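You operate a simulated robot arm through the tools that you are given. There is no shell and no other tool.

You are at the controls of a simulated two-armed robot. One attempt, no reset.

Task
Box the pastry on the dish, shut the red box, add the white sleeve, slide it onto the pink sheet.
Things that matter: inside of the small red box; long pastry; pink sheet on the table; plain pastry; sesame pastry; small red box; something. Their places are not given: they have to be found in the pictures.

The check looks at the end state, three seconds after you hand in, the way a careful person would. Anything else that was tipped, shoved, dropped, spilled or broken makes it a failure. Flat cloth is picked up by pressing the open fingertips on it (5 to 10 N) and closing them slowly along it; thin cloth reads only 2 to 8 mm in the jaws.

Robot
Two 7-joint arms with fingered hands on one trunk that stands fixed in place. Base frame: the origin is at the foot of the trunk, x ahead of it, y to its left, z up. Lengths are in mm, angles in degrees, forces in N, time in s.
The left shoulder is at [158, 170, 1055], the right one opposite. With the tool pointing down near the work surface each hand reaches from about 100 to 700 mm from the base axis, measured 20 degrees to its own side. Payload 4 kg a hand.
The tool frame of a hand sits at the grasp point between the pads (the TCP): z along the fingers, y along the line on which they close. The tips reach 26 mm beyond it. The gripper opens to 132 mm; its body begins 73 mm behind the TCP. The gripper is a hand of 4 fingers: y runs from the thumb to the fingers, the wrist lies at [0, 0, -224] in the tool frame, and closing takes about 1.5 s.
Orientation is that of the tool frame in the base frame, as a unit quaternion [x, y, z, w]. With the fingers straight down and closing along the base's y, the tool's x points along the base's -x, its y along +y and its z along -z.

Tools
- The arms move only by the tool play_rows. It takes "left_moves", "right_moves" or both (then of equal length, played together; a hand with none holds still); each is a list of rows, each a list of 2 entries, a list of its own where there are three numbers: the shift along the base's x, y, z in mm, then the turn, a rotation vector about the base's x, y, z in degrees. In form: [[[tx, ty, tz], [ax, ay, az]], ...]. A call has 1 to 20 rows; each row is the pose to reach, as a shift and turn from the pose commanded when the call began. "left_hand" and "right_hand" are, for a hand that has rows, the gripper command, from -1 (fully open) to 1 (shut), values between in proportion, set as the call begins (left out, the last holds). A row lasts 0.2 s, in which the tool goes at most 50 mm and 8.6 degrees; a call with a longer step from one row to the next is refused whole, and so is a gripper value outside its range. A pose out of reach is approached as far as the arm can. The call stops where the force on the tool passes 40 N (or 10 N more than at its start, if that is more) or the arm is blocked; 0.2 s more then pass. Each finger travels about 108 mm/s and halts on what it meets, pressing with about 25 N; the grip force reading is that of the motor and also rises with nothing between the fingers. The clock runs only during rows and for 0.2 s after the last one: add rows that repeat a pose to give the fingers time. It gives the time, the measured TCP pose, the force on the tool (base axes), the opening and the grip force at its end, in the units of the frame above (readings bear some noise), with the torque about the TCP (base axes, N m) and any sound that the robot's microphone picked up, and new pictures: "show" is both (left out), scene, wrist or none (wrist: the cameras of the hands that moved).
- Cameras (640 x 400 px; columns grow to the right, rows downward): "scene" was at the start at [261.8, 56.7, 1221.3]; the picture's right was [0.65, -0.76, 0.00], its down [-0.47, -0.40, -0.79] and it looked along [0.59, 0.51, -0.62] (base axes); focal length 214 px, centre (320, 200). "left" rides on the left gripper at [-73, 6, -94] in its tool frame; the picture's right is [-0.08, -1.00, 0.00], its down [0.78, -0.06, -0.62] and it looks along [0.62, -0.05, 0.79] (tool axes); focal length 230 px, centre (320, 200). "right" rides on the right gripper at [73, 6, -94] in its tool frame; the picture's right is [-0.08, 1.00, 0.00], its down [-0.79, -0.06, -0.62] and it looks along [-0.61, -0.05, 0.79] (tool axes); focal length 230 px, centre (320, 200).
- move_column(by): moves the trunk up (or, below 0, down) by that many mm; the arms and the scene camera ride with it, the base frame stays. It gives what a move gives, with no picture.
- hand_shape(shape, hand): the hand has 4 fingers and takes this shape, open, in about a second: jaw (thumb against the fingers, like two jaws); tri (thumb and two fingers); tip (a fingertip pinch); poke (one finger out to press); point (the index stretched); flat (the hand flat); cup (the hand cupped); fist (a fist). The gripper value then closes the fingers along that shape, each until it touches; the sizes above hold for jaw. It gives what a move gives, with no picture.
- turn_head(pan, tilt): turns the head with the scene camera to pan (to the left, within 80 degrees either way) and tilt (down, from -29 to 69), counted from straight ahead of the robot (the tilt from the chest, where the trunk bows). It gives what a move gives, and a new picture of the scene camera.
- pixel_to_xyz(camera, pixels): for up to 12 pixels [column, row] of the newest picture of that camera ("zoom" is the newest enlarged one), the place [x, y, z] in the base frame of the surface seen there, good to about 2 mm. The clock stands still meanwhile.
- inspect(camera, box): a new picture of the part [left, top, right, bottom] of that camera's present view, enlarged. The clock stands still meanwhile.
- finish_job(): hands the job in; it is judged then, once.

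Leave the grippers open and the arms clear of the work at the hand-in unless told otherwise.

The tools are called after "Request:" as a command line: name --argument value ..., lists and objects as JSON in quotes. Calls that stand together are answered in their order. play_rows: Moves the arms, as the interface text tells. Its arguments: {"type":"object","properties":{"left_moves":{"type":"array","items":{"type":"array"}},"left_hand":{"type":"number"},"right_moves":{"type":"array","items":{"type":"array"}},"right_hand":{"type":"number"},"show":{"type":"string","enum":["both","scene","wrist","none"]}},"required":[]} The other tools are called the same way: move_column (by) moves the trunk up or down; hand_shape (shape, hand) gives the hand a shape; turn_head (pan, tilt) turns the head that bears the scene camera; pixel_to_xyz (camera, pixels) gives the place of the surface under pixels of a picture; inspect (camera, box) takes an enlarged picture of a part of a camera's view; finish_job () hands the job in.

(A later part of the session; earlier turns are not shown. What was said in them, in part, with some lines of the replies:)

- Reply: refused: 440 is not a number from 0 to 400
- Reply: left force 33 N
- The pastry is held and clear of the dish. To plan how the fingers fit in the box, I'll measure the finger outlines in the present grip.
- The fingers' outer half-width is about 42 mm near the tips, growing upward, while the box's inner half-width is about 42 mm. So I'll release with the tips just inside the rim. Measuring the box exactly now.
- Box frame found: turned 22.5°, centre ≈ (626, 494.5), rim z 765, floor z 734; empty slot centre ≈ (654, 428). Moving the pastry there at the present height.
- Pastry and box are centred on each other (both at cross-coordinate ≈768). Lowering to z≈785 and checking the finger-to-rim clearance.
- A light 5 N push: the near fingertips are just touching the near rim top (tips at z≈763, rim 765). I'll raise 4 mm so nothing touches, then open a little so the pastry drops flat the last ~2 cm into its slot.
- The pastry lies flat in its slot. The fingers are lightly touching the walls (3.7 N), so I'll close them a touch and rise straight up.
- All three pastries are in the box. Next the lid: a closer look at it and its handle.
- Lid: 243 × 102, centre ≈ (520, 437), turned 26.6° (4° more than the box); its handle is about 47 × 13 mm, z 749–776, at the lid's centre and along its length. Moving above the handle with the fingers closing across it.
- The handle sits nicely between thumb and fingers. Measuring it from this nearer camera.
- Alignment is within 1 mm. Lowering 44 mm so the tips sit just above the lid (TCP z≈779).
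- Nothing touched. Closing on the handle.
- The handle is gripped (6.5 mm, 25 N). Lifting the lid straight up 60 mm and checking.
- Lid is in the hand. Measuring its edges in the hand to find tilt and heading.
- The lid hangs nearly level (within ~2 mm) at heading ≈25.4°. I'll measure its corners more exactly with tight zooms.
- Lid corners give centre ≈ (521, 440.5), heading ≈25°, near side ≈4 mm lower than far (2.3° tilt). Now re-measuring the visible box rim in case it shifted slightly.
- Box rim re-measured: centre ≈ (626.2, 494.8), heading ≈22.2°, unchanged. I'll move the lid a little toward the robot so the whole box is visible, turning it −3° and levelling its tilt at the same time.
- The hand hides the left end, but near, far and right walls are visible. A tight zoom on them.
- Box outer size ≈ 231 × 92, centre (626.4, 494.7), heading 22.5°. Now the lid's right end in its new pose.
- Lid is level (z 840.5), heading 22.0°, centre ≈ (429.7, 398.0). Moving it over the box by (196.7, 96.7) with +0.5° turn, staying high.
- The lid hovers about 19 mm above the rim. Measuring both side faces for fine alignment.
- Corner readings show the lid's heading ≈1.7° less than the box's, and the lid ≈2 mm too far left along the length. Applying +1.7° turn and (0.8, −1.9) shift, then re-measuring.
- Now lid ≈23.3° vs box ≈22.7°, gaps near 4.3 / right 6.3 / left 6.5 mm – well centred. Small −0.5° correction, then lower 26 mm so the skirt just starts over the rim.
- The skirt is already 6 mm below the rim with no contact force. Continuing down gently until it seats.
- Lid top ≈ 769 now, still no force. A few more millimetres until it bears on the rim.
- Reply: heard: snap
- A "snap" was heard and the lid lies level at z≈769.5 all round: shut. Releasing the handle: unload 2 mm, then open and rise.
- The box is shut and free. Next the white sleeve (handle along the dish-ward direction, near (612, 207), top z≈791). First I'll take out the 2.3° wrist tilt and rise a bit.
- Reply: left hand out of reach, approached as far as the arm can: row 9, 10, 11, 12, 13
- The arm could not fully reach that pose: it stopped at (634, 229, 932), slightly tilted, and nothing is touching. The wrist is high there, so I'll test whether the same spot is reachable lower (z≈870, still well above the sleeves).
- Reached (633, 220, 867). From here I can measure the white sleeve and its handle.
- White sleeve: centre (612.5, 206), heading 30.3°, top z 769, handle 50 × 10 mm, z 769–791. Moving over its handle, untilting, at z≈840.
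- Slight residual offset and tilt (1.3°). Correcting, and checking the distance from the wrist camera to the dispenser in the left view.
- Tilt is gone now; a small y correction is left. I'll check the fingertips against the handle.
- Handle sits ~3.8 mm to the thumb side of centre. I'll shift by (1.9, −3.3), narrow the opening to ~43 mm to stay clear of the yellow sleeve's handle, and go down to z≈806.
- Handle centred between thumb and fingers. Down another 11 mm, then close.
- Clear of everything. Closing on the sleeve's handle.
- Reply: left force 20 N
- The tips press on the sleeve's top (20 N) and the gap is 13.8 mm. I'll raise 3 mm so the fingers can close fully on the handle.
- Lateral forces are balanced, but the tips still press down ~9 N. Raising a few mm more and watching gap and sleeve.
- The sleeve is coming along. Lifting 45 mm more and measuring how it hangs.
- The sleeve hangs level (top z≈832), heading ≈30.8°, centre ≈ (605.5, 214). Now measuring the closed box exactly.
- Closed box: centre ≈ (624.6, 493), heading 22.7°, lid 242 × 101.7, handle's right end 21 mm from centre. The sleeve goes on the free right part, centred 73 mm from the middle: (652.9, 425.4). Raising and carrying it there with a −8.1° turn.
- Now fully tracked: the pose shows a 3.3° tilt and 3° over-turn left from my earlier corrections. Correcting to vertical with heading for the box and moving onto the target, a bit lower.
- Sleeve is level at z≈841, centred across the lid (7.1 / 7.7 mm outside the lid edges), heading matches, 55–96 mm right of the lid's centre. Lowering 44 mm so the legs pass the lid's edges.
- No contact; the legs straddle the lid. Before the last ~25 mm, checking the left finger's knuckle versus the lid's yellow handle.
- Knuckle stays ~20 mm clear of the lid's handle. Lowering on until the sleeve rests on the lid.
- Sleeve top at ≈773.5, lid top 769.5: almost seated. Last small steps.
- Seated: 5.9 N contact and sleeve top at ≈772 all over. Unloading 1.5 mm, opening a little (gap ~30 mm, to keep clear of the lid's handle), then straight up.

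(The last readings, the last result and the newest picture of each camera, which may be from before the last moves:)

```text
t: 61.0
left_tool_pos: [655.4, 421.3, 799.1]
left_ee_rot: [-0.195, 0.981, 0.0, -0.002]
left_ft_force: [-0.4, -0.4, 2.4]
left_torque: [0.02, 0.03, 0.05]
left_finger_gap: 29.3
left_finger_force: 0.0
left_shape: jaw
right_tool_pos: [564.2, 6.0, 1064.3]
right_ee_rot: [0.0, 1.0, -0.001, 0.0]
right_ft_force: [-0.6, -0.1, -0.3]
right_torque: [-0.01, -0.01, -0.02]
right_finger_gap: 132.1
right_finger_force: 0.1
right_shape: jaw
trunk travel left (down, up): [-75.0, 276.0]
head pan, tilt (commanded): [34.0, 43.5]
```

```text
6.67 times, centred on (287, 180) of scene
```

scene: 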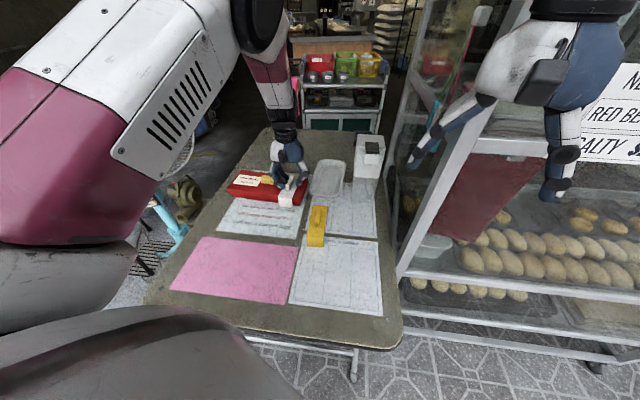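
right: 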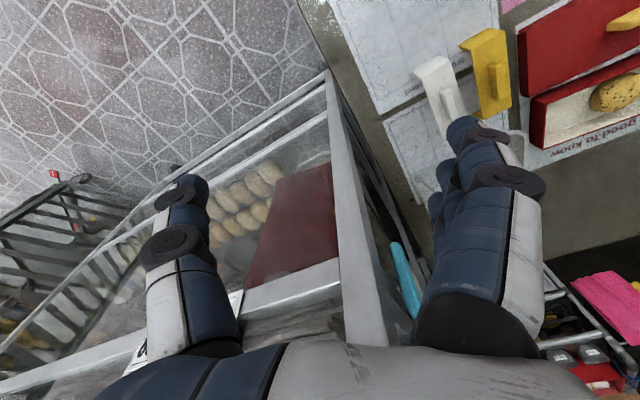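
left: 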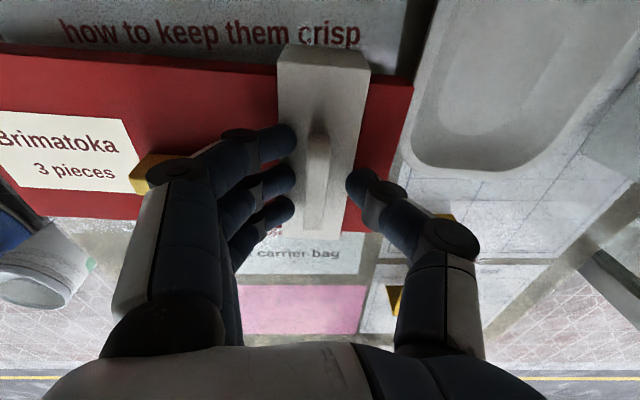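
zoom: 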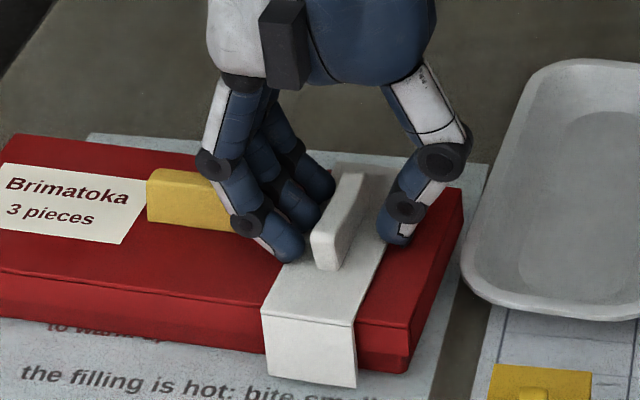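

The handle is free. Rising straight up.

Request:
play_rows --left_moves '[[[0, 0, 4], [0, 0, 0]], [[0, 0, 12], [0, 0, 0]], [[0, 0, 30], [0, 0, 0]], [[0, 0, 60], [0, 0, 0]], [[0, 0, 95], [0, 0, 0]], [[0, 0, 110], [0, 0, 0]]]'

Request:
inspect --camera "scene" --box '[218, 160, 318, 222]'

```text
t: 62.4
left_tool_pos: [655.3, 425.8, 907.5]
left_ee_rot: [-0.193, 0.981, -0.001, -0.002]
left_ft_force: [0.0, -0.1, -0.4]
left_torque: [-0.01, 0.0, 0.01]
left_finger_gap: 29.5
left_finger_force: 0.1
left_shape: jaw
right_tool_pos: [563.0, 5.5, 1064.2]
right_ee_rot: [0.0, 1.0, 0.0, 0.0]
right_ft_force: [-0.3, -0.3, 0.3]
right_torque: [0.01, -0.03, -0.02]
right_finger_gap: 131.9
right_finger_force: 0.0
right_shape: jaw
trunk travel left (down, up): [-75.0, 276.0]
head pan, tilt (commanded): [34.0, 43.5]
```

scene: 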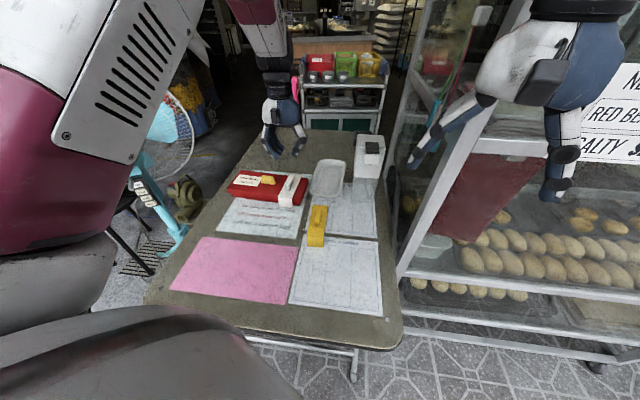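
left: 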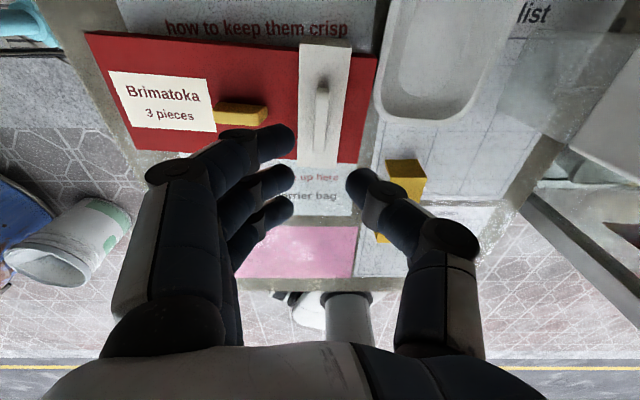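

```text
6.40 times, centred on (268, 191) of scene
```

zoom: 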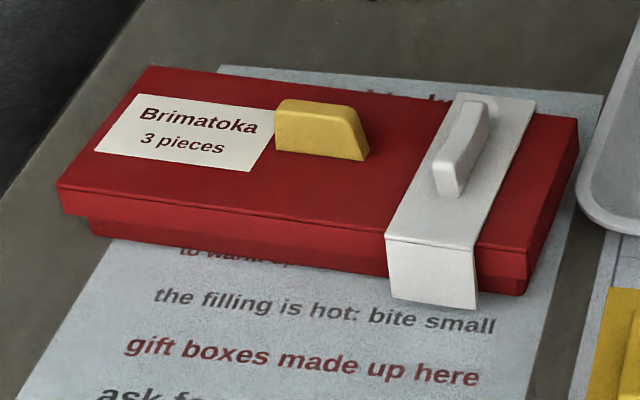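

The sleeve is on the shut box. Now the slide: measuring the pink sheet's corners exactly.

Request:
inspect --camera "scene" --box '[160, 225, 310, 315]'

Request:
pixel_to_xyz --camera "zoom" --pixels '[[185, 50], [585, 105], [540, 335], [50, 283], [300, 70], [450, 90], [120, 160], [200, 300], [380, 318], [565, 210], [300, 200], [20, 200]]'

```text
4.27 times, centred on (235, 270) of scene
```

zoom: 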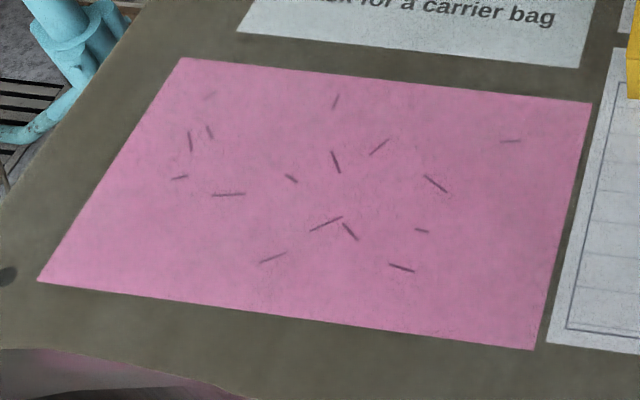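

```text
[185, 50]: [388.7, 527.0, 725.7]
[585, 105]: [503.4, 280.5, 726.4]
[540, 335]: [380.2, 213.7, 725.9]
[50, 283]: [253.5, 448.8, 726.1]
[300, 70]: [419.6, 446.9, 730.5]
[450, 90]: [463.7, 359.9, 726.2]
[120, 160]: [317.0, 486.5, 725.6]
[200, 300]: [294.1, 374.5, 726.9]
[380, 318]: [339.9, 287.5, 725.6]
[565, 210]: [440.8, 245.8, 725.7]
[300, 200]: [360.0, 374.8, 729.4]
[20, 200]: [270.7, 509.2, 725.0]
```

Request:
pixel_to_xyz --camera "zoom" --pixels '[[184, 60], [588, 105], [531, 347], [41, 280], [300, 72], [450, 89], [200, 301], [400, 328], [110, 170], [562, 225]]'

```text
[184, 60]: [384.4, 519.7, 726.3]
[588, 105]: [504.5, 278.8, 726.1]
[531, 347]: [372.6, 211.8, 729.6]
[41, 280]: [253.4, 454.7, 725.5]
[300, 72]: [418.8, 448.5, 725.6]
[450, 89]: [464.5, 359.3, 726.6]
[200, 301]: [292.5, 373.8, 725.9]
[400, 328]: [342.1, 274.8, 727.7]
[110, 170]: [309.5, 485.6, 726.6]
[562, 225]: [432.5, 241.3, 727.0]
```

Pink sheet: 269 × 147, centre (378.7, 366.3), heading 26.5°. The box must travel (−246, −127) and turn +3.8°. I'll grip across the lid at its middle (handle between the fingers, sleeve outside them). First turning the hand −89.7° above the box and opening it wide.

Request:
play_rows --left_moves '[[[-3, 6, 5], [0, 0, -8]], [[-6, 13, 5], [0, 0, -16]], [[-9, 20, 5], [0, 0, -24]], [[-12, 27, 5], [0, 0, -32]], [[-15, 34, 5], [0, 0, -40]], [[-18, 41, 5], [0, 0, -48]], [[-21, 48, 5], [0, 0, -56]], [[-24, 54, 5], [0, 0, -64]], [[-27, 60, 5], [0, 0, -72]], [[-29, 64, 5], [0, 0, -80]], [[-30.7, 67.2, 0], [0, 0, -88]], [[-30.7, 67.2, 0], [0, 0, -89.7]], [[-30.7, 67.2, 0], [0, 0, -89.7]]]' --left_hand -1.0

```text
t: 65.2
left_tool_pos: [625.1, 491.8, 909.8]
left_ee_rot: [0.555, 0.832, 0.002, -0.001]
left_ft_force: [0.8, -0.2, 0.2]
left_torque: [0.01, 0.04, -0.01]
left_finger_gap: 131.8
left_finger_force: 0.1
left_shape: jaw
right_tool_pos: [563.2, 5.8, 1065.4]
right_ee_rot: [0.0, 1.0, 0.0, 0.001]
right_ft_force: [0.1, -0.4, -0.6]
right_torque: [0.0, 0.02, 0.02]
right_finger_gap: 132.0
right_finger_force: 0.0
right_shape: jaw
trunk travel left (down, up): [-75.0, 276.0]
head pan, tilt (commanded): [34.0, 43.5]
```

scene: 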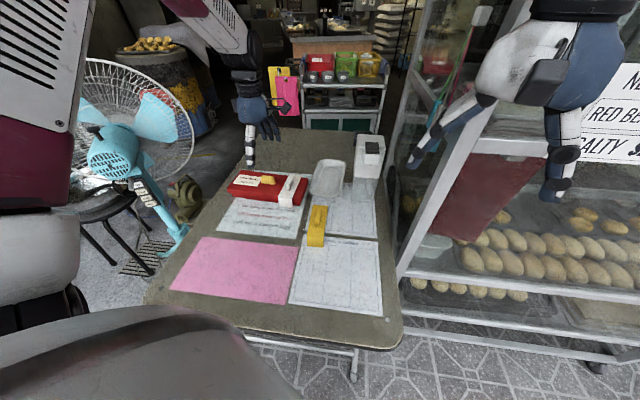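
left: 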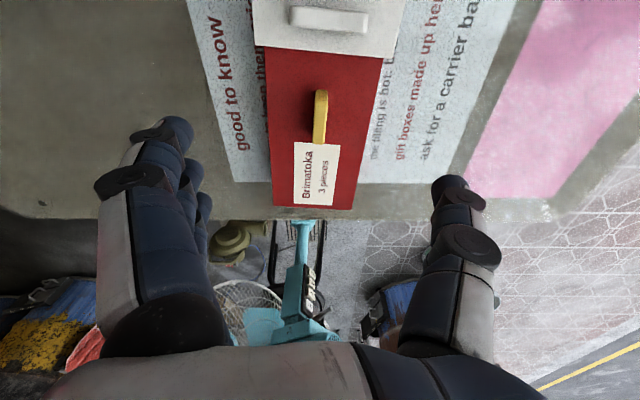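

In place above the box. Before gripping, an air test of the whole slide path with this hand orientation, at z≈870.

Request:
play_rows --left_moves '[[[-35, -18, -10], [0, 0, 0]], [[-75, -39, -20], [0, 0, 0.5]], [[-115, -59, -40], [0, 0, 1]], [[-155, -80, -40], [0, 0, 2]], [[-195, -100, -40], [0, 0, 3]], [[-230, -118, -40], [0, 0, 3.8]], [[-245.9, -126.7, -40], [0, 0, 3.8]], [[-245.9, -126.7, -60], [0, 0, 3.8]], [[-245.9, -126.7, -60], [0, 0, 3.8]]]'

```text
t: 67.2
left_tool_pos: [389.3, 367.5, 849.8]
left_ee_rot: [0.525, 0.851, 0.0, 0.0]
left_ft_force: [0.5, -0.2, -0.5]
left_torque: [-0.01, -0.01, -0.01]
left_finger_gap: 131.9
left_finger_force: 0.0
left_shape: jaw
left hand out of reach, approached as far as the arm can: row 7, 8, 9
right_tool_pos: [564.1, 4.7, 1065.6]
right_ee_rot: [0.0, 1.0, 0.002, 0.001]
right_ft_force: [-0.9, 0.1, 0.3]
right_torque: [0.0, -0.01, 0.02]
right_finger_gap: 131.9
right_finger_force: 0.1
right_shape: jaw
trunk travel left (down, up): [-75.0, 276.0]
head pan, tilt (commanded): [34.0, 43.5]
```

scene: 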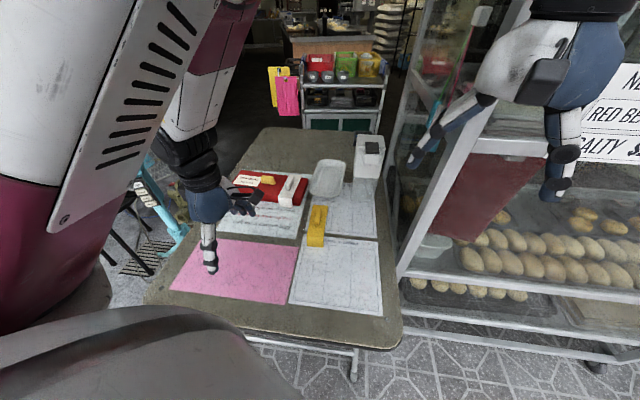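
left: 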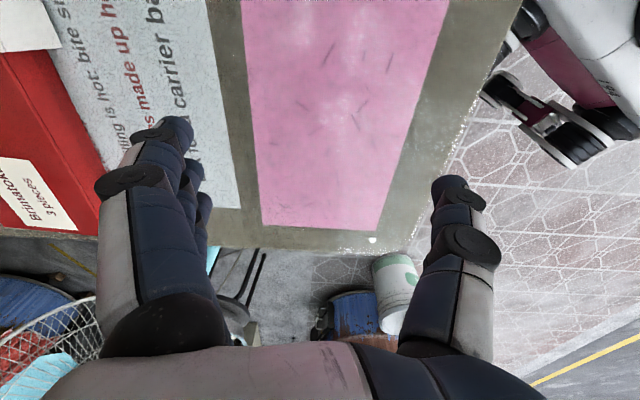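

Reach falls about 10 mm short at the end at this height. I'll test the same place at the working height (z≈775, free space above the pink sheet).

Request:
play_rows --left_moves '[[[0, 0, -20], [0, 0, 0]], [[0, 0, -40], [0, 0, 0]], [[0, 0, -60], [0, 0, 0]], [[-5, -1, -74], [0, 0, 0]], [[-10, -1, -74], [0, 0, 0]], [[-15, -2, -74], [0, 0, 0]], [[-15, -2, -74], [0, 0, 0]]]' --show "scene"

```text
t: 68.8
left_tool_pos: [380.6, 371.2, 773.5]
left_ee_rot: [0.527, 0.85, 0.0, -0.002]
left_ft_force: [0.2, 0.0, 0.8]
left_torque: [0.01, 0.0, 0.01]
left_finger_gap: 131.9
left_finger_force: 0.0
left_shape: jaw
left hand out of reach, approached as far as the arm can: row 5, 6, 7
right_tool_pos: [564.3, 5.6, 1065.0]
right_ee_rot: [-0.001, 1.0, 0.001, 0.0]
right_ft_force: [0.0, 0.7, 0.3]
right_torque: [0.0, 0.01, -0.02]
right_finger_gap: 132.2
right_finger_force: 0.1
right_shape: jaw
trunk travel left (down, up): [-75.0, 276.0]
head pan, tilt (commanded): [34.0, 43.5]
```

scene: 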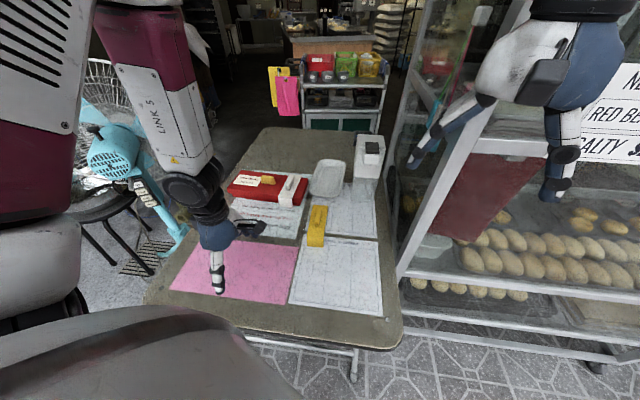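

At working height it gets to (380.6, 371), within ~5 mm of the ideal centre – enough, as the sheet margins are 13 and 22 mm. Going back up and over the box.

Request:
play_rows --left_moves '[[[12, 6, 25], [0, 0, 0]], [[30, 15, 60], [0, 0, 0]], [[60, 30, 95], [0, 0, 0]], [[100, 50, 110], [0, 0, -1]], [[140, 70, 110], [0, 0, -2]], [[180, 90, 110], [0, 0, -3]], [[220, 108, 110], [0, 0, -3.8]], [[244, 121.8, 110], [0, 0, -3.8]], [[244, 121.8, 110], [0, 0, -3.8]], [[244, 121.8, 110], [0, 0, -3.8]]]'

```text
t: 71.0
left_tool_pos: [620.1, 492.9, 883.7]
left_ee_rot: [0.555, 0.832, 0.002, -0.002]
left_ft_force: [0.6, -0.7, 1.1]
left_torque: [0.02, 0.03, -0.02]
left_finger_gap: 131.7
left_finger_force: 0.0
left_shape: jaw
right_tool_pos: [564.0, 6.6, 1065.3]
right_ee_rot: [0.0, 1.0, 0.0, 0.0]
right_ft_force: [0.4, -0.5, -0.8]
right_torque: [-0.01, 0.03, 0.01]
right_finger_gap: 132.1
right_finger_force: 0.1
right_shape: jaw
trunk travel left (down, up): [-75.0, 276.0]
head pan, tilt (commanded): [34.0, 43.5]
```

scene: 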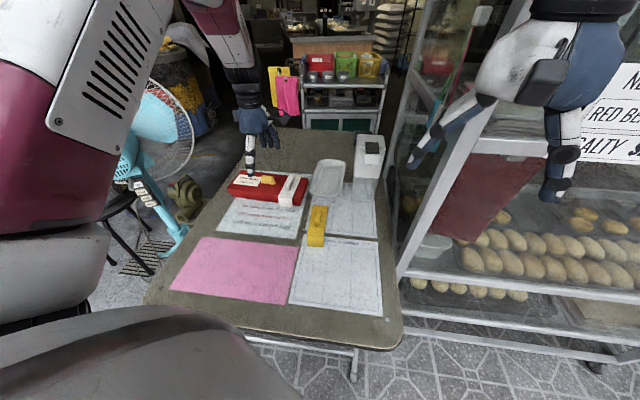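
left: 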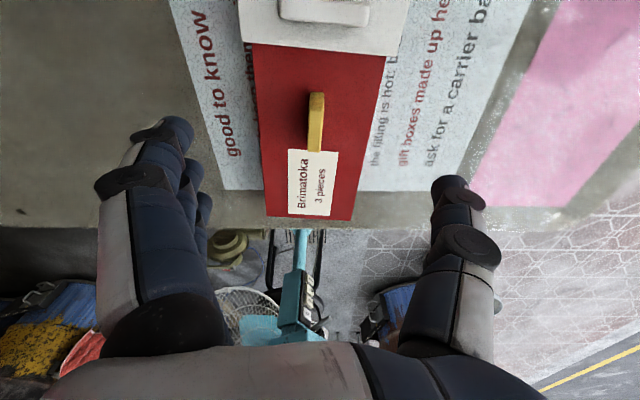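

TCP is 4.5 mm short in x; correcting and lowering to z≈830 for a check (tips still above the sleeve and handle).

Request:
play_rows --left_moves '[[[4.5, 0, -20], [0, 0, 0]], [[4.5, 0, -40], [0, 0, 0]], [[4.5, 0, -53], [0, 0, 0]], [[4.5, 0, -53], [0, 0, 0]]]'

Request:
inspect --camera "left" --box '[100, 0, 500, 250]'

Request:
inspect --camera "scene" --box '[210, 140, 320, 215]'

```text
t: 72.0
left_tool_pos: [627.2, 493.4, 830.4]
left_ee_rot: [0.555, 0.832, 0.0, -0.002]
left_ft_force: [-0.6, 0.1, 0.2]
left_torque: [0.03, 0.04, 0.04]
left_finger_gap: 131.9
left_finger_force: 0.1
left_shape: jaw
right_tool_pos: [562.3, 5.5, 1064.6]
right_ee_rot: [0.0, 1.0, 0.0, 0.0]
right_ft_force: [0.4, -0.2, -0.2]
right_torque: [0.01, -0.01, 0.0]
right_finger_gap: 132.0
right_finger_force: 0.0
right_shape: jaw
trunk travel left (down, up): [-75.0, 276.0]
head pan, tilt (commanded): [34.0, 43.5]
```

scene: 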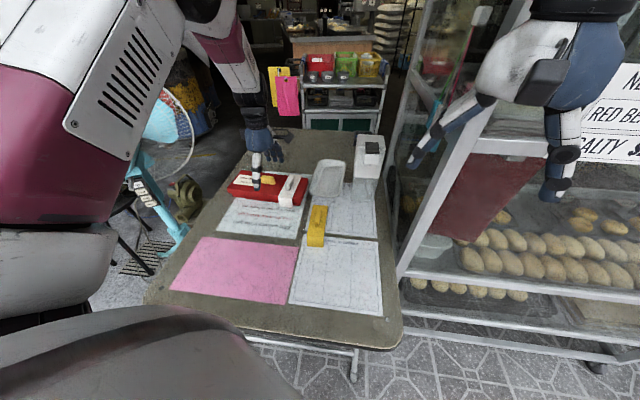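
left: 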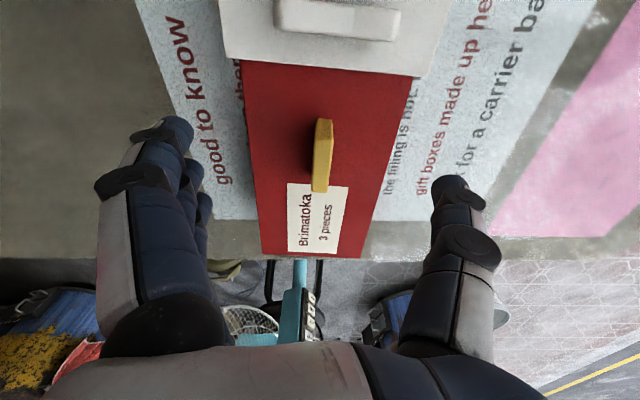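

```text
1.60 times, centred on (300, 125) of left
```

zoom: 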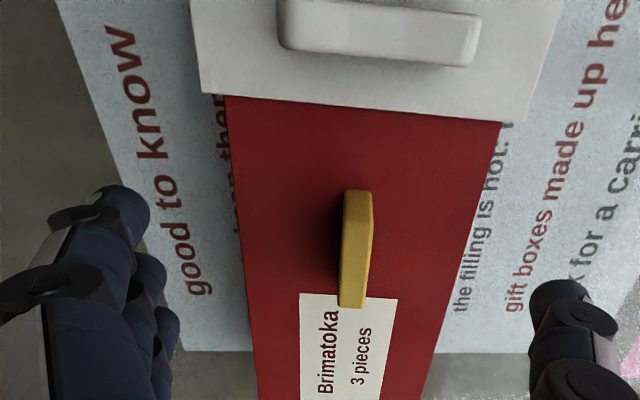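

```text
5.33 times, centred on (265, 178) of scene
```

zoom: 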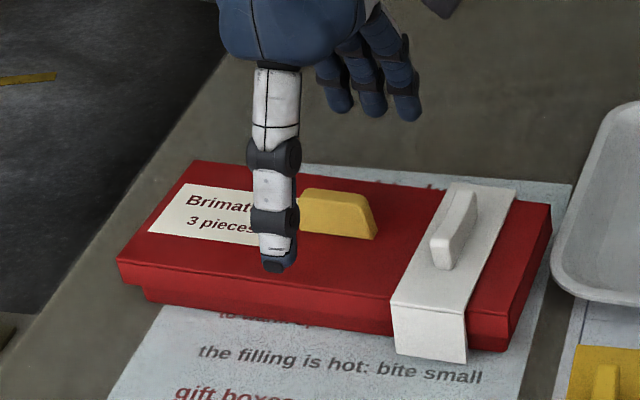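

Request:
pixel_to_xyz --camera "left" --pixels '[[178, 125], [190, 130], [200, 170], [208, 205], [226, 58], [300, 64], [420, 74], [450, 185], [435, 182], [440, 78]]'

```text
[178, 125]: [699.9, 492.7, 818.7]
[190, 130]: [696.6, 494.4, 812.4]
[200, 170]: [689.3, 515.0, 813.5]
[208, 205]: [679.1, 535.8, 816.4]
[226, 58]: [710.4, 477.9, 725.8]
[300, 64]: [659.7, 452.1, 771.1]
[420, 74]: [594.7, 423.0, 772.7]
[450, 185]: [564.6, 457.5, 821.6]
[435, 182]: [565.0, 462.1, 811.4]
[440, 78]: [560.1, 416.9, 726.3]
```

The right-most far finger would be 13 mm from the sleeve; I'll shift the hand 6 mm to the left along the box for more room and lower it so the tips reach ~z 747, beside the lid's skirt.

Request:
play_rows --left_moves '[[[-3.7, 4.9, -6], [0, 0, 0]], [[-3.7, 4.9, -20], [0, 0, 0]], [[-3.7, 4.9, -34], [0, 0, 0]], [[-3.7, 4.9, -46], [0, 0, 0]], [[-3.7, 4.9, -56], [0, 0, 0]], [[-3.7, 4.9, -58], [0, 0, 0]], [[-3.7, 4.9, -58], [0, 0, 0]]]'

Request:
inspect --camera "left" --box '[100, 0, 500, 250]'

Request:
inspect --camera "scene" --box '[210, 140, 320, 215]'

```text
t: 73.6
left_tool_pos: [622.4, 497.5, 772.9]
left_ee_rot: [0.553, 0.833, 0.001, -0.002]
left_ft_force: [0.5, -0.6, 0.0]
left_torque: [0.0, -0.02, -0.03]
left_finger_gap: 132.1
left_finger_force: 0.0
left_shape: jaw
right_tool_pos: [563.8, 5.2, 1065.2]
right_ee_rot: [0.0, 1.0, 0.0, 0.0]
right_ft_force: [0.1, 0.3, 0.7]
right_torque: [-0.03, -0.01, 0.03]
right_finger_gap: 132.0
right_finger_force: 0.1
right_shape: jaw
trunk travel left (down, up): [-75.0, 276.0]
head pan, tilt (commanded): [34.0, 43.5]
```

scene: 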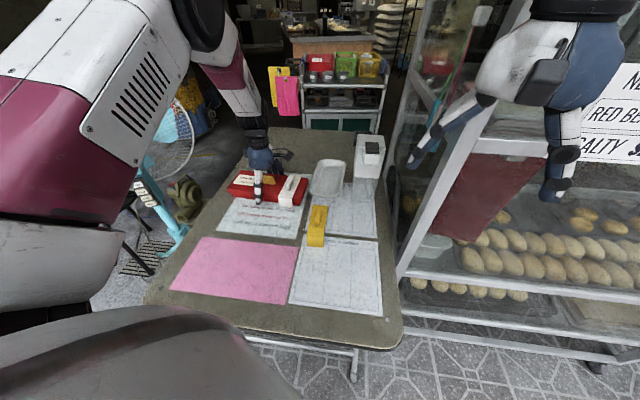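
left: 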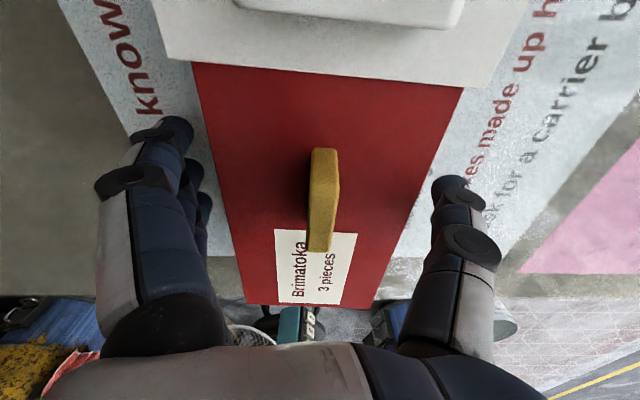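

```text
1.60 times, centred on (300, 125) of left
```

zoom: 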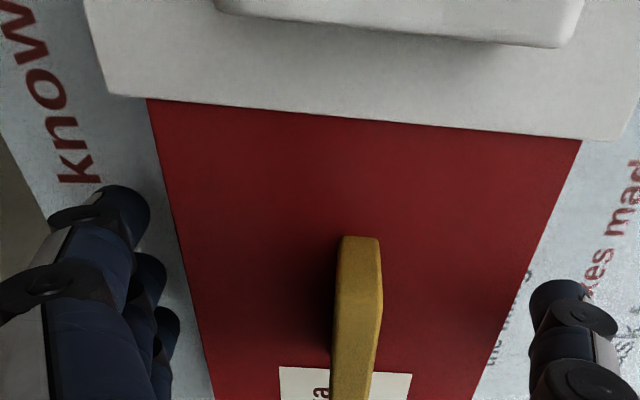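

```text
5.33 times, centred on (265, 178) of scene
```

zoom: 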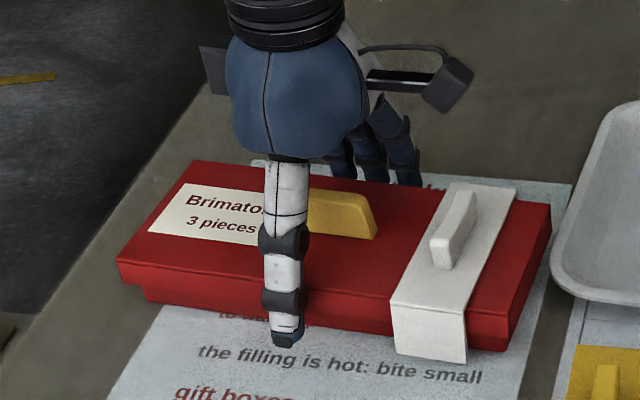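

Fingers and thumb straddle the lid cleanly. Closing gently onto the lid's sides.

Request:
play_rows --left_moves '[[[0, 0, 0], [0, 0, 0]], [[0, 0, 0], [0, 0, 0]], [[0, 0, 0], [0, 0, 0]], [[0, 0, 0], [0, 0, 0]]]' --left_hand -0.42

Request:
inspect --camera "scene" --box '[210, 140, 320, 215]'

```text
t: 74.6
left_tool_pos: [623.0, 496.9, 772.3]
left_ee_rot: [0.555, 0.832, 0.0, -0.002]
left_ft_force: [-0.5, -0.7, 0.7]
left_torque: [-0.03, -0.01, 0.02]
left_finger_gap: 100.7
left_finger_force: 24.4
left_shape: jaw
right_tool_pos: [563.3, 5.8, 1064.9]
right_ee_rot: [-0.001, 1.0, 0.0, 0.0]
right_ft_force: [0.2, 0.1, -0.5]
right_torque: [-0.01, 0.02, 0.0]
right_finger_gap: 132.0
right_finger_force: 0.0
right_shape: jaw
trunk travel left (down, up): [-75.0, 276.0]
head pan, tilt (commanded): [34.0, 43.5]
```

scene: 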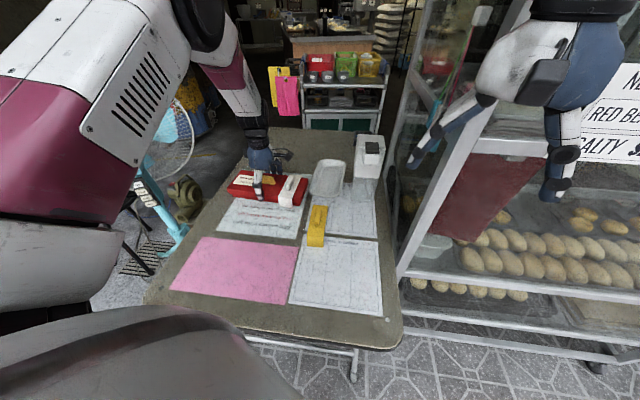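
left: 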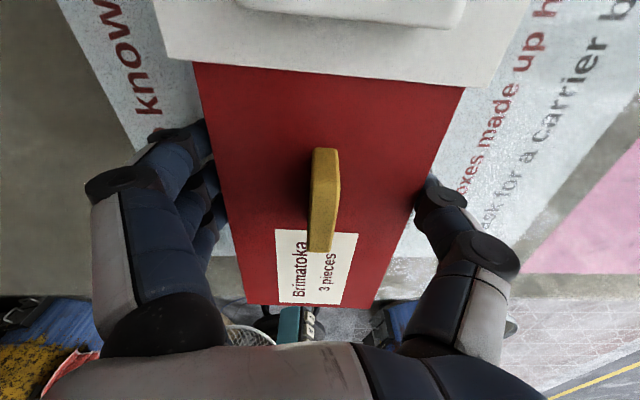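

```text
5.33 times, centred on (265, 178) of scene
```

zoom: 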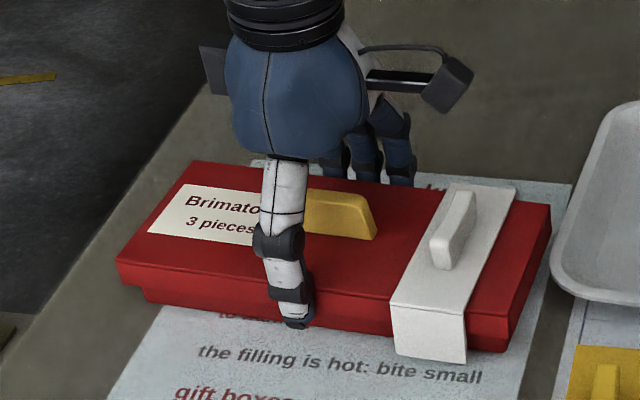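

Gripped at 100.7 mm, 24 N. Sliding 40 mm toward the sheet first, to check that box, lid and sleeve travel together.

Request:
play_rows --left_moves '[[[-3.6, -1.8, 0], [0, 0, 0]], [[-10, -5, 0], [0, 0, 0]], [[-18, -9, 0], [0, 0, 0]], [[-27, -14, 0], [0, 0, 0]], [[-35.6, -18.3, 0], [0, 0, 0]], [[-35.6, -18.3, 0], [0, 0, 0]]]'

Request:
inspect --camera "scene" --box '[200, 145, 310, 220]'

```text
t: 76.0
left_tool_pos: [586.9, 478.8, 771.7]
left_ee_rot: [0.554, 0.832, 0.001, -0.002]
left_ft_force: [2.4, 0.7, 7.2]
left_torque: [0.01, -0.03, 0.01]
left_finger_gap: 100.7
left_finger_force: 25.2
left_shape: jaw
right_tool_pos: [563.4, 4.9, 1065.2]
right_ee_rot: [-0.001, 1.0, 0.0, 0.0]
right_ft_force: [-0.4, 1.2, 0.0]
right_torque: [-0.03, -0.02, 0.0]
right_finger_gap: 131.9
right_finger_force: 0.1
right_shape: jaw
trunk travel left (down, up): [-75.0, 276.0]
head pan, tilt (commanded): [34.0, 43.5]
```

scene: 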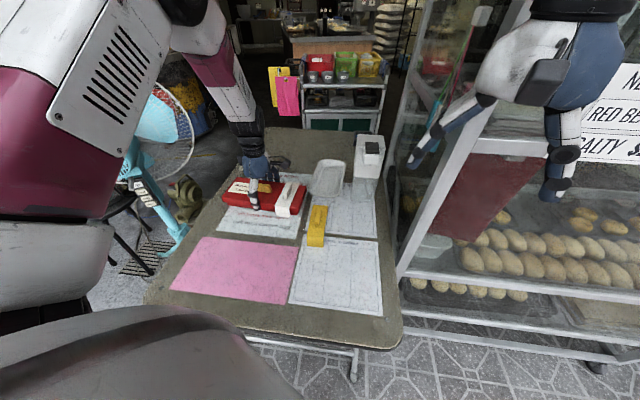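
left: 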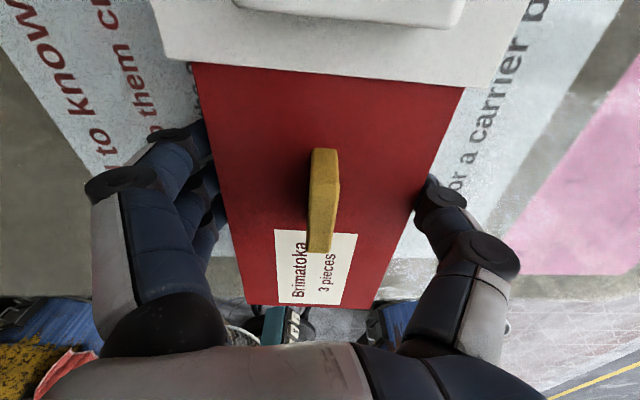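

```text
5.33 times, centred on (255, 182) of scene
```

zoom: 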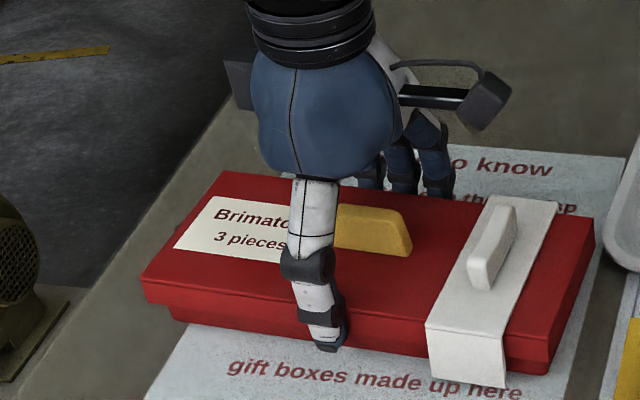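

Everything moves together, smooth, only ~7 N down force. Continuing the slide to the sheet with a gradual +3.8° turn.

Request:
play_rows --left_moves '[[[-8, -4.1, 0.5], [0, 0, 0]], [[-20, -10.4, 0.7], [0, 0, 0]], [[-33, -17.1, 0.7], [0, 0, 0.2]], [[-46, -23.9, 0.7], [0, 0, 0.5]], [[-59, -30.6, 0.7], [0, 0, 0.8]], [[-72, -37.3, 0.7], [0, 0, 1.1]], [[-85, -44.1, 0.7], [0, 0, 1.4]], [[-98, -50.8, 0.7], [0, 0, 1.7]], [[-111, -57.6, 0.7], [0, 0, 2.0]], [[-124, -64.3, 0.7], [0, 0, 2.3]], [[-137, -71, 0.7], [0, 0, 2.6]], [[-150, -77.8, 0.7], [0, 0, 2.9]]]'

Request:
inspect --camera "scene" --box '[160, 170, 310, 300]'

```text
t: 78.6
left_tool_pos: [437.0, 401.7, 773.3]
left_ee_rot: [0.534, 0.846, 0.001, -0.001]
left_ft_force: [0.2, -0.7, -2.2]
left_torque: [0.02, 0.01, -0.01]
left_finger_gap: 100.4
left_finger_force: 24.7
left_shape: jaw
right_tool_pos: [564.2, 5.5, 1064.5]
right_ee_rot: [-0.001, 1.0, 0.0, 0.0]
right_ft_force: [-0.6, 0.2, 0.6]
right_torque: [-0.02, -0.02, 0.01]
right_finger_gap: 131.9
right_finger_force: 0.1
right_shape: jaw
trunk travel left (down, up): [-75.0, 276.0]
head pan, tilt (commanded): [34.0, 43.5]
```

scene: 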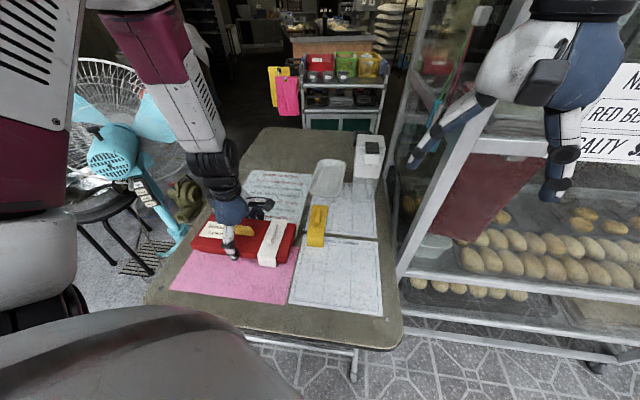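
left: 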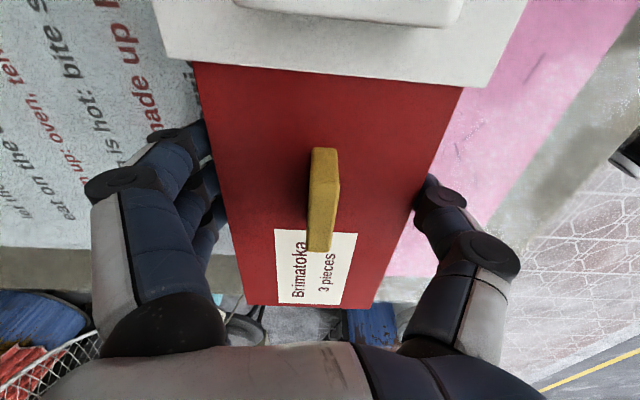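

```text
3.08 times, centred on (235, 235) of scene
```

zoom: 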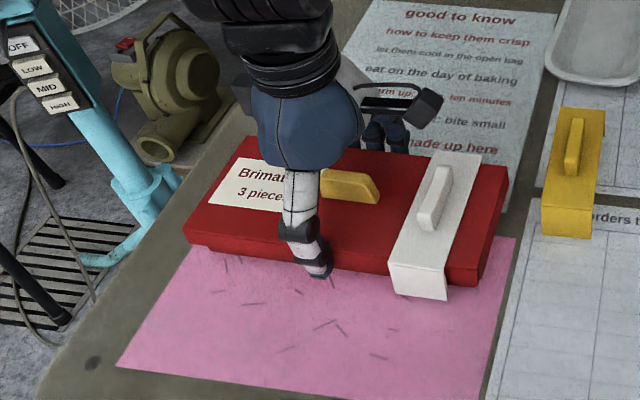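

Sliding well; the box is partly on the sheet. The last (−56, −29.7) with +0.9°.

Request:
play_rows --left_moves '[[[-10, -5.3, 0], [0, 0, 0.2]], [[-22, -11.7, 0], [0, 0, 0.4]], [[-34, -18, 0], [0, 0, 0.6]], [[-45, -23.9, 0], [0, 0, 0.9]], [[-52, -27.6, 0], [0, 0, 0.9]], [[-56, -29.7, 0], [0, 0, 0.9]], [[-56, -29.7, 0], [0, 0, 0.9]]]'

Request:
inspect --camera "scene" --box '[160, 190, 310, 320]'

```text
t: 80.2
left_tool_pos: [382.1, 370.5, 772.5]
left_ee_rot: [0.526, 0.85, 0.001, -0.001]
left_ft_force: [0.0, -0.3, -2.0]
left_torque: [0.02, -0.04, 0.04]
left_finger_gap: 100.5
left_finger_force: 24.8
left_shape: jaw
right_tool_pos: [564.8, 6.0, 1065.5]
right_ee_rot: [0.0, 1.0, 0.0, 0.0]
right_ft_force: [0.4, 0.1, 0.6]
right_torque: [-0.03, -0.02, 0.0]
right_finger_gap: 132.1
right_finger_force: 0.0
right_shape: jaw
trunk travel left (down, up): [-75.0, 276.0]
head pan, tilt (commanded): [34.0, 43.5]
```

scene: 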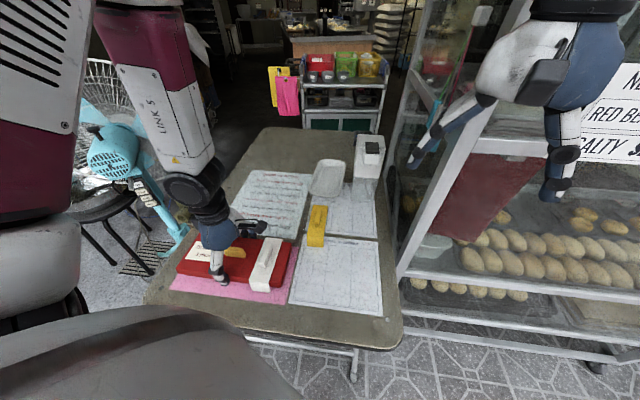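
left: 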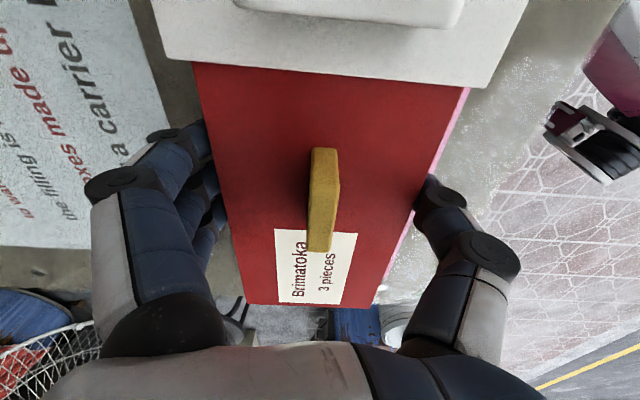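

```text
3.08 times, centred on (235, 255) of scene
```

zoom: 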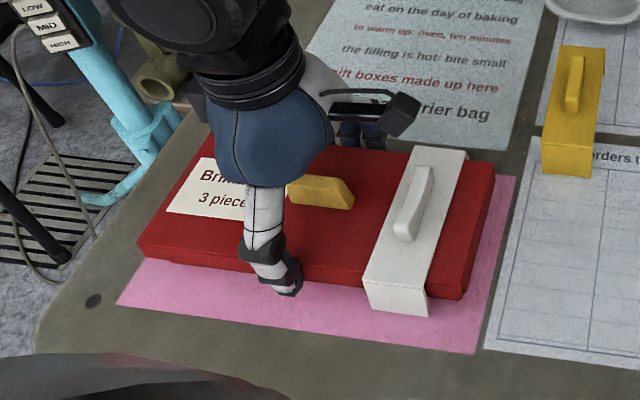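

The box lies on the sheet. Measuring the lid's corners and the sheet to check the position before letting go.

Request:
pixel_to_xyz --camera "zoom" --pixels '[[141, 240], [455, 285], [493, 165], [462, 287], [118, 302], [475, 352], [512, 178], [140, 262], [380, 285], [430, 300], [200, 262], [480, 250]]'

Request:
inspect --camera "scene" --box '[160, 225, 224, 295]'

```text
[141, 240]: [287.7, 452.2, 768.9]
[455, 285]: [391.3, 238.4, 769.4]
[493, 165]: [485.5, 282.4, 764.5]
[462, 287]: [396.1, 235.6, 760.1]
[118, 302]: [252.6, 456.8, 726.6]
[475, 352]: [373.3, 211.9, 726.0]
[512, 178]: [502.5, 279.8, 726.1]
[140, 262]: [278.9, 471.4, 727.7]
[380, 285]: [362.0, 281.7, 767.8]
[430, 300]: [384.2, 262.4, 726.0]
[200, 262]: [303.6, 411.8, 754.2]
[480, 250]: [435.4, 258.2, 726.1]
```

```text
5.71 times, centred on (192, 260) of scene
```

zoom: 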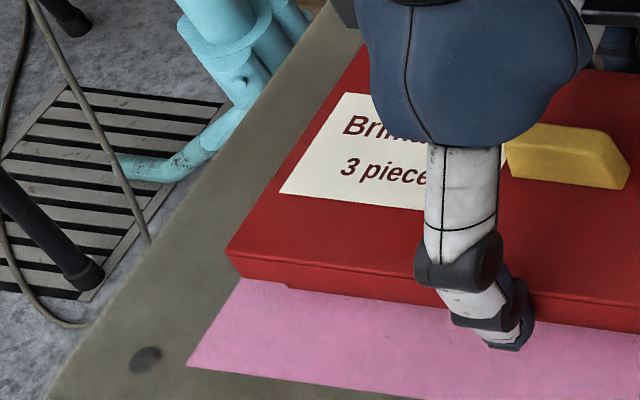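

Lid edges vs sheet: margins ≈17 mm left, 12 mm right, 27 mm near, 16 mm far – fully on the sheet. Releasing and rising straight up.

Request:
play_rows --left_moves '[[[0, 0, 0], [0, 0, 0]], [[0, 0, 0], [0, 0, 0]], [[0, 0, 0], [0, 0, 0]], [[0, 0, 0], [0, 0, 0]]]' --left_hand -1.0

Request:
play_rows --left_moves '[[[0, 0, 10], [0, 0, 0]], [[2, 1, 30], [0, 0, 0]], [[10, 5, 60], [0, 0, 0]], [[20, 10, 95], [0, 0, 0]], [[30, 20, 130], [0, 0, 0]], [[40, 40, 170], [0, 0, 0]], [[50, 60, 210], [0, 0, 0]], [[55, 80, 240], [0, 0, 0]]]'

Request:
inspect --camera "scene" --box '[160, 200, 310, 320]'

```text
t: 81.2
left_tool_pos: [382.4, 371.8, 773.0]
left_ee_rot: [0.526, 0.851, 0.001, -0.001]
left_ft_force: [0.2, -0.6, 0.0]
left_torque: [0.01, -0.01, 0.03]
left_finger_gap: 132.2
left_finger_force: 0.1
left_shape: jaw
right_tool_pos: [565.3, 5.8, 1065.2]
right_ee_rot: [0.0, 1.0, -0.001, 0.0]
right_ft_force: [-0.1, 1.1, -0.1]
right_torque: [0.0, 0.02, -0.01]
right_finger_gap: 131.6
right_finger_force: 0.1
right_shape: jaw
trunk travel left (down, up): [-75.0, 276.0]
head pan, tilt (commanded): [34.0, 43.5]
```

scene: 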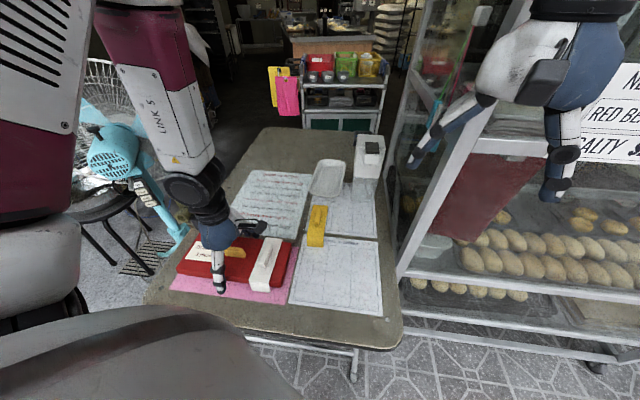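
left: 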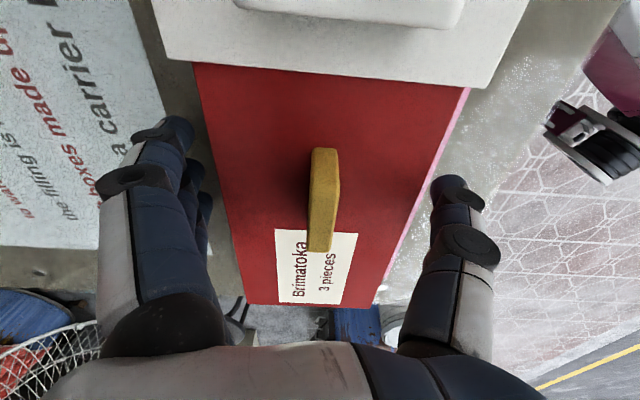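

```text
t: 83.0
left_tool_pos: [432.6, 457.9, 1002.9]
left_ee_rot: [0.518, 0.855, -0.014, 0.001]
left_ft_force: [0.1, -0.2, 0.0]
left_torque: [0.02, -0.02, -0.01]
left_finger_gap: 132.0
left_finger_force: 0.1
left_shape: jaw
right_tool_pos: [563.7, 5.5, 1065.7]
right_ee_rot: [0.0, 1.0, 0.0, 0.0]
right_ft_force: [-0.4, -0.7, 0.3]
right_torque: [0.03, -0.01, 0.02]
right_finger_gap: 131.9
right_finger_force: 0.1
right_shape: jaw
trunk travel left (down, up): [-75.0, 276.0]
head pan, tilt (commanded): [34.0, 43.5]
```

scene: 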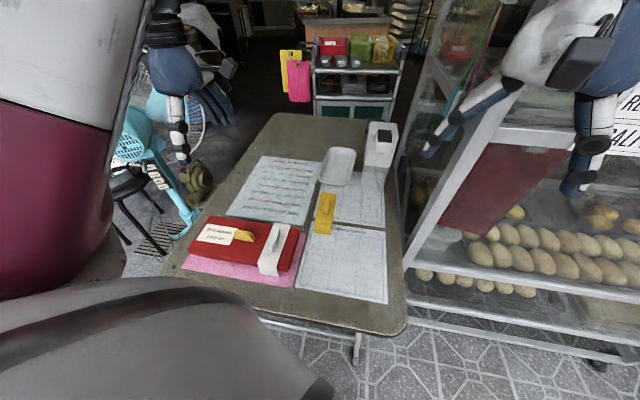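
left: 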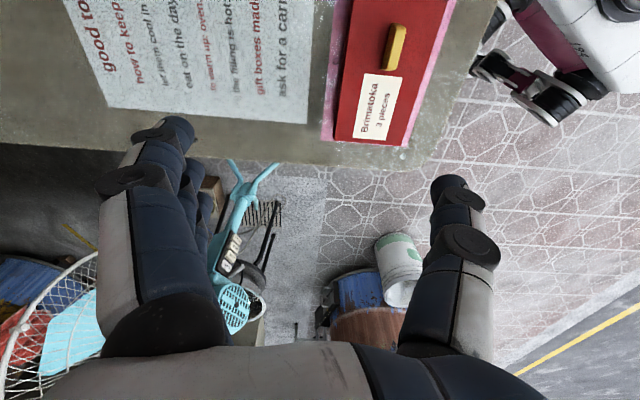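

```text
3.33 times, centred on (235, 260) of scene
```

zoom: 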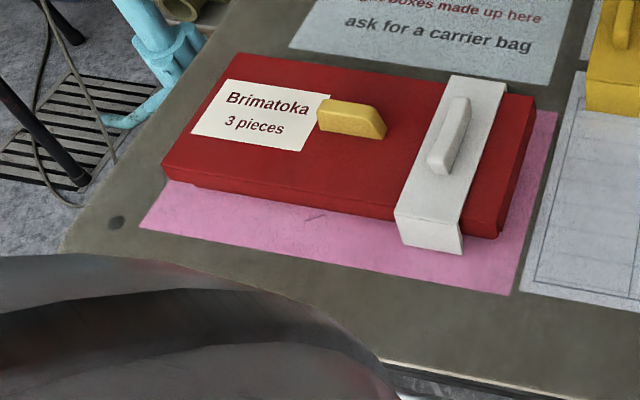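

Released cleanly. Checking the final state closely: sleeve seat, lid, sheet margins.

Request:
inspect --camera "scene" --box '[180, 205, 310, 290]'

Request:
pixel_to_xyz --camera "zoom" --pixels '[[60, 150], [160, 40], [520, 95], [480, 240], [450, 90], [390, 210], [430, 190], [480, 75], [300, 180], [420, 240], [405, 225], [250, 120]]'

Request:
inspect --camera "left" --box '[290, 0, 490, 160]'

```text
4.71 times, centred on (245, 248) of scene
```

zoom: 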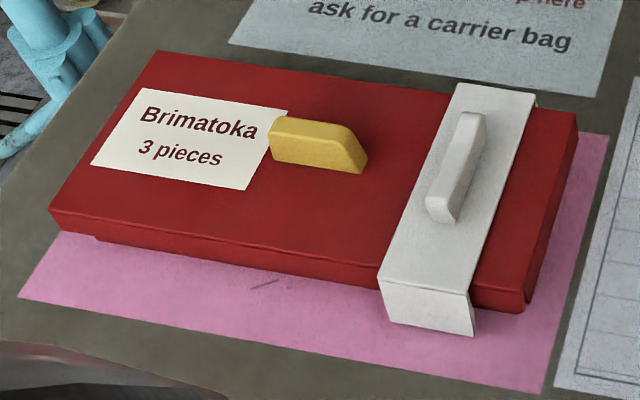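

```text
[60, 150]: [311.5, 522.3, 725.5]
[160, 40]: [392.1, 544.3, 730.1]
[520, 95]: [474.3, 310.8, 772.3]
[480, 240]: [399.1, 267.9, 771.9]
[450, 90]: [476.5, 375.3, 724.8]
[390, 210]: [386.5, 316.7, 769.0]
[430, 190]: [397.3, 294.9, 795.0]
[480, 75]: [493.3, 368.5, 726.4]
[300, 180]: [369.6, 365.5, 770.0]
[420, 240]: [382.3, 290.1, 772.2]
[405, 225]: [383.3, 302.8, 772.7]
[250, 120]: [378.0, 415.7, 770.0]
```

```text
2.50 times, centred on (390, 80) of left
```

zoom: 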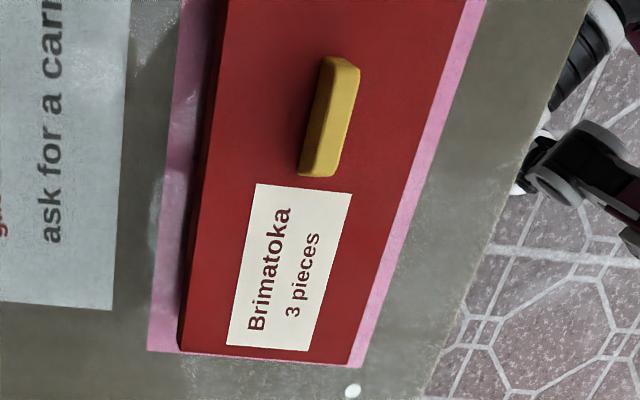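

Sleeve is seated level (z≈772), lid shut at 770, and pink shows on all sides. A last look at the dish, dispenser and yellow sleeve, and I'll lift the left arm back near its starting pose.

Request:
play_rows --left_moves '[[[3, 6, 20], [0, 0, 0]], [[6, 12, 45], [0, 0, 0]], [[9, 17, 65], [0, 0, 0]], [[9, 17, 65], [0, 0, 0]]]' --left_hand -1.0 --show "scene"

Request:
inspect --camera "scene" --box '[220, 110, 420, 235]'

```text
t: 84.0
left_tool_pos: [443.5, 472.7, 1070.4]
left_ee_rot: [0.52, 0.854, -0.011, 0.001]
left_ft_force: [0.2, 0.6, -0.7]
left_torque: [0.01, 0.01, -0.02]
left_finger_gap: 131.9
left_finger_force: 0.1
left_shape: jaw
right_tool_pos: [565.4, 5.8, 1065.1]
right_ee_rot: [0.0, 1.0, 0.0, 0.0]
right_ft_force: [-0.2, -1.1, -0.9]
right_torque: [-0.03, 0.0, -0.03]
right_finger_gap: 131.8
right_finger_force: 0.1
right_shape: jaw
trunk travel left (down, up): [-75.0, 276.0]
head pan, tilt (commanded): [34.0, 43.5]
```

scene: 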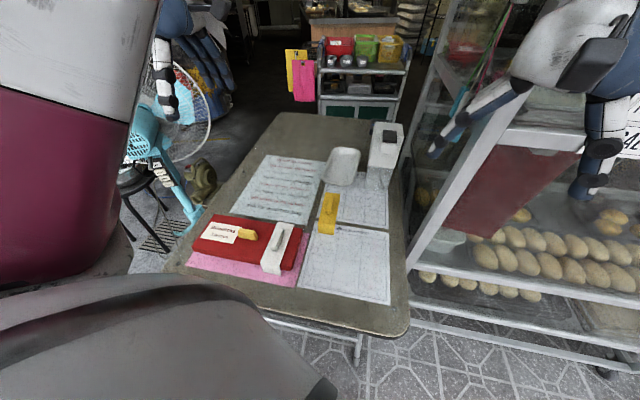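

```text
3.20 times, centred on (320, 172) of scene
```

zoom: 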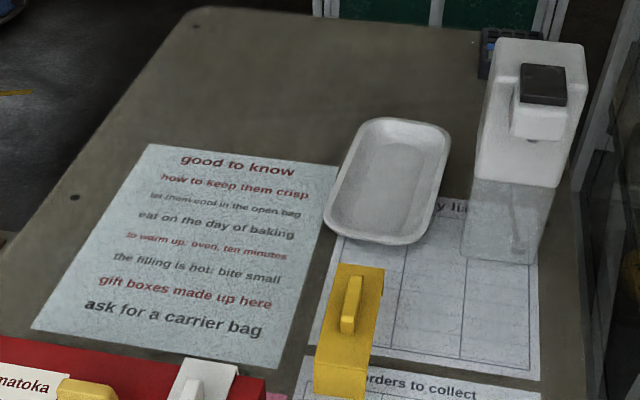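

Everything else is where it was: dish, dispenser, yellow sleeve and papers. The shut box holds the three pastries, has the white sleeve on, and lies on the pink sheet. Both grippers are open and the arms are clear, so I'm handing in.

Request:
finish_job

```text
The job is handed in.
```

The job is handed in; I got no verdict back. The pastry from the dish is in the red box with the other two. The lid snapped shut, the white sleeve is on, and the closed box lies fully on the pink sheet.

- **On the sheet:** the lid's margins to the sheet edges measured about 17 mm left, 12 mm right, 27 mm near and 16 mm far.
- **Sleeve:** it sits level on the lid, to the right of the handle, so the label stays visible. It turned very slightly when I let go.
- **One bump:** early on, the left wrist camera touched the tall white dispenser and pressed on it with about 30 N. I backed off at once. I had not measured the dispenser beforehand, but against the printed grid its base looked unmoved, both then and at the end.
- **Pastry:** I released it about 2 cm above the box floor because the fingers did not fit between the walls. It landed flat in its slot.

In the last pictures the dish, yellow sleeve and papers looked undisturbed. Both grippers are open and the arms are clear.
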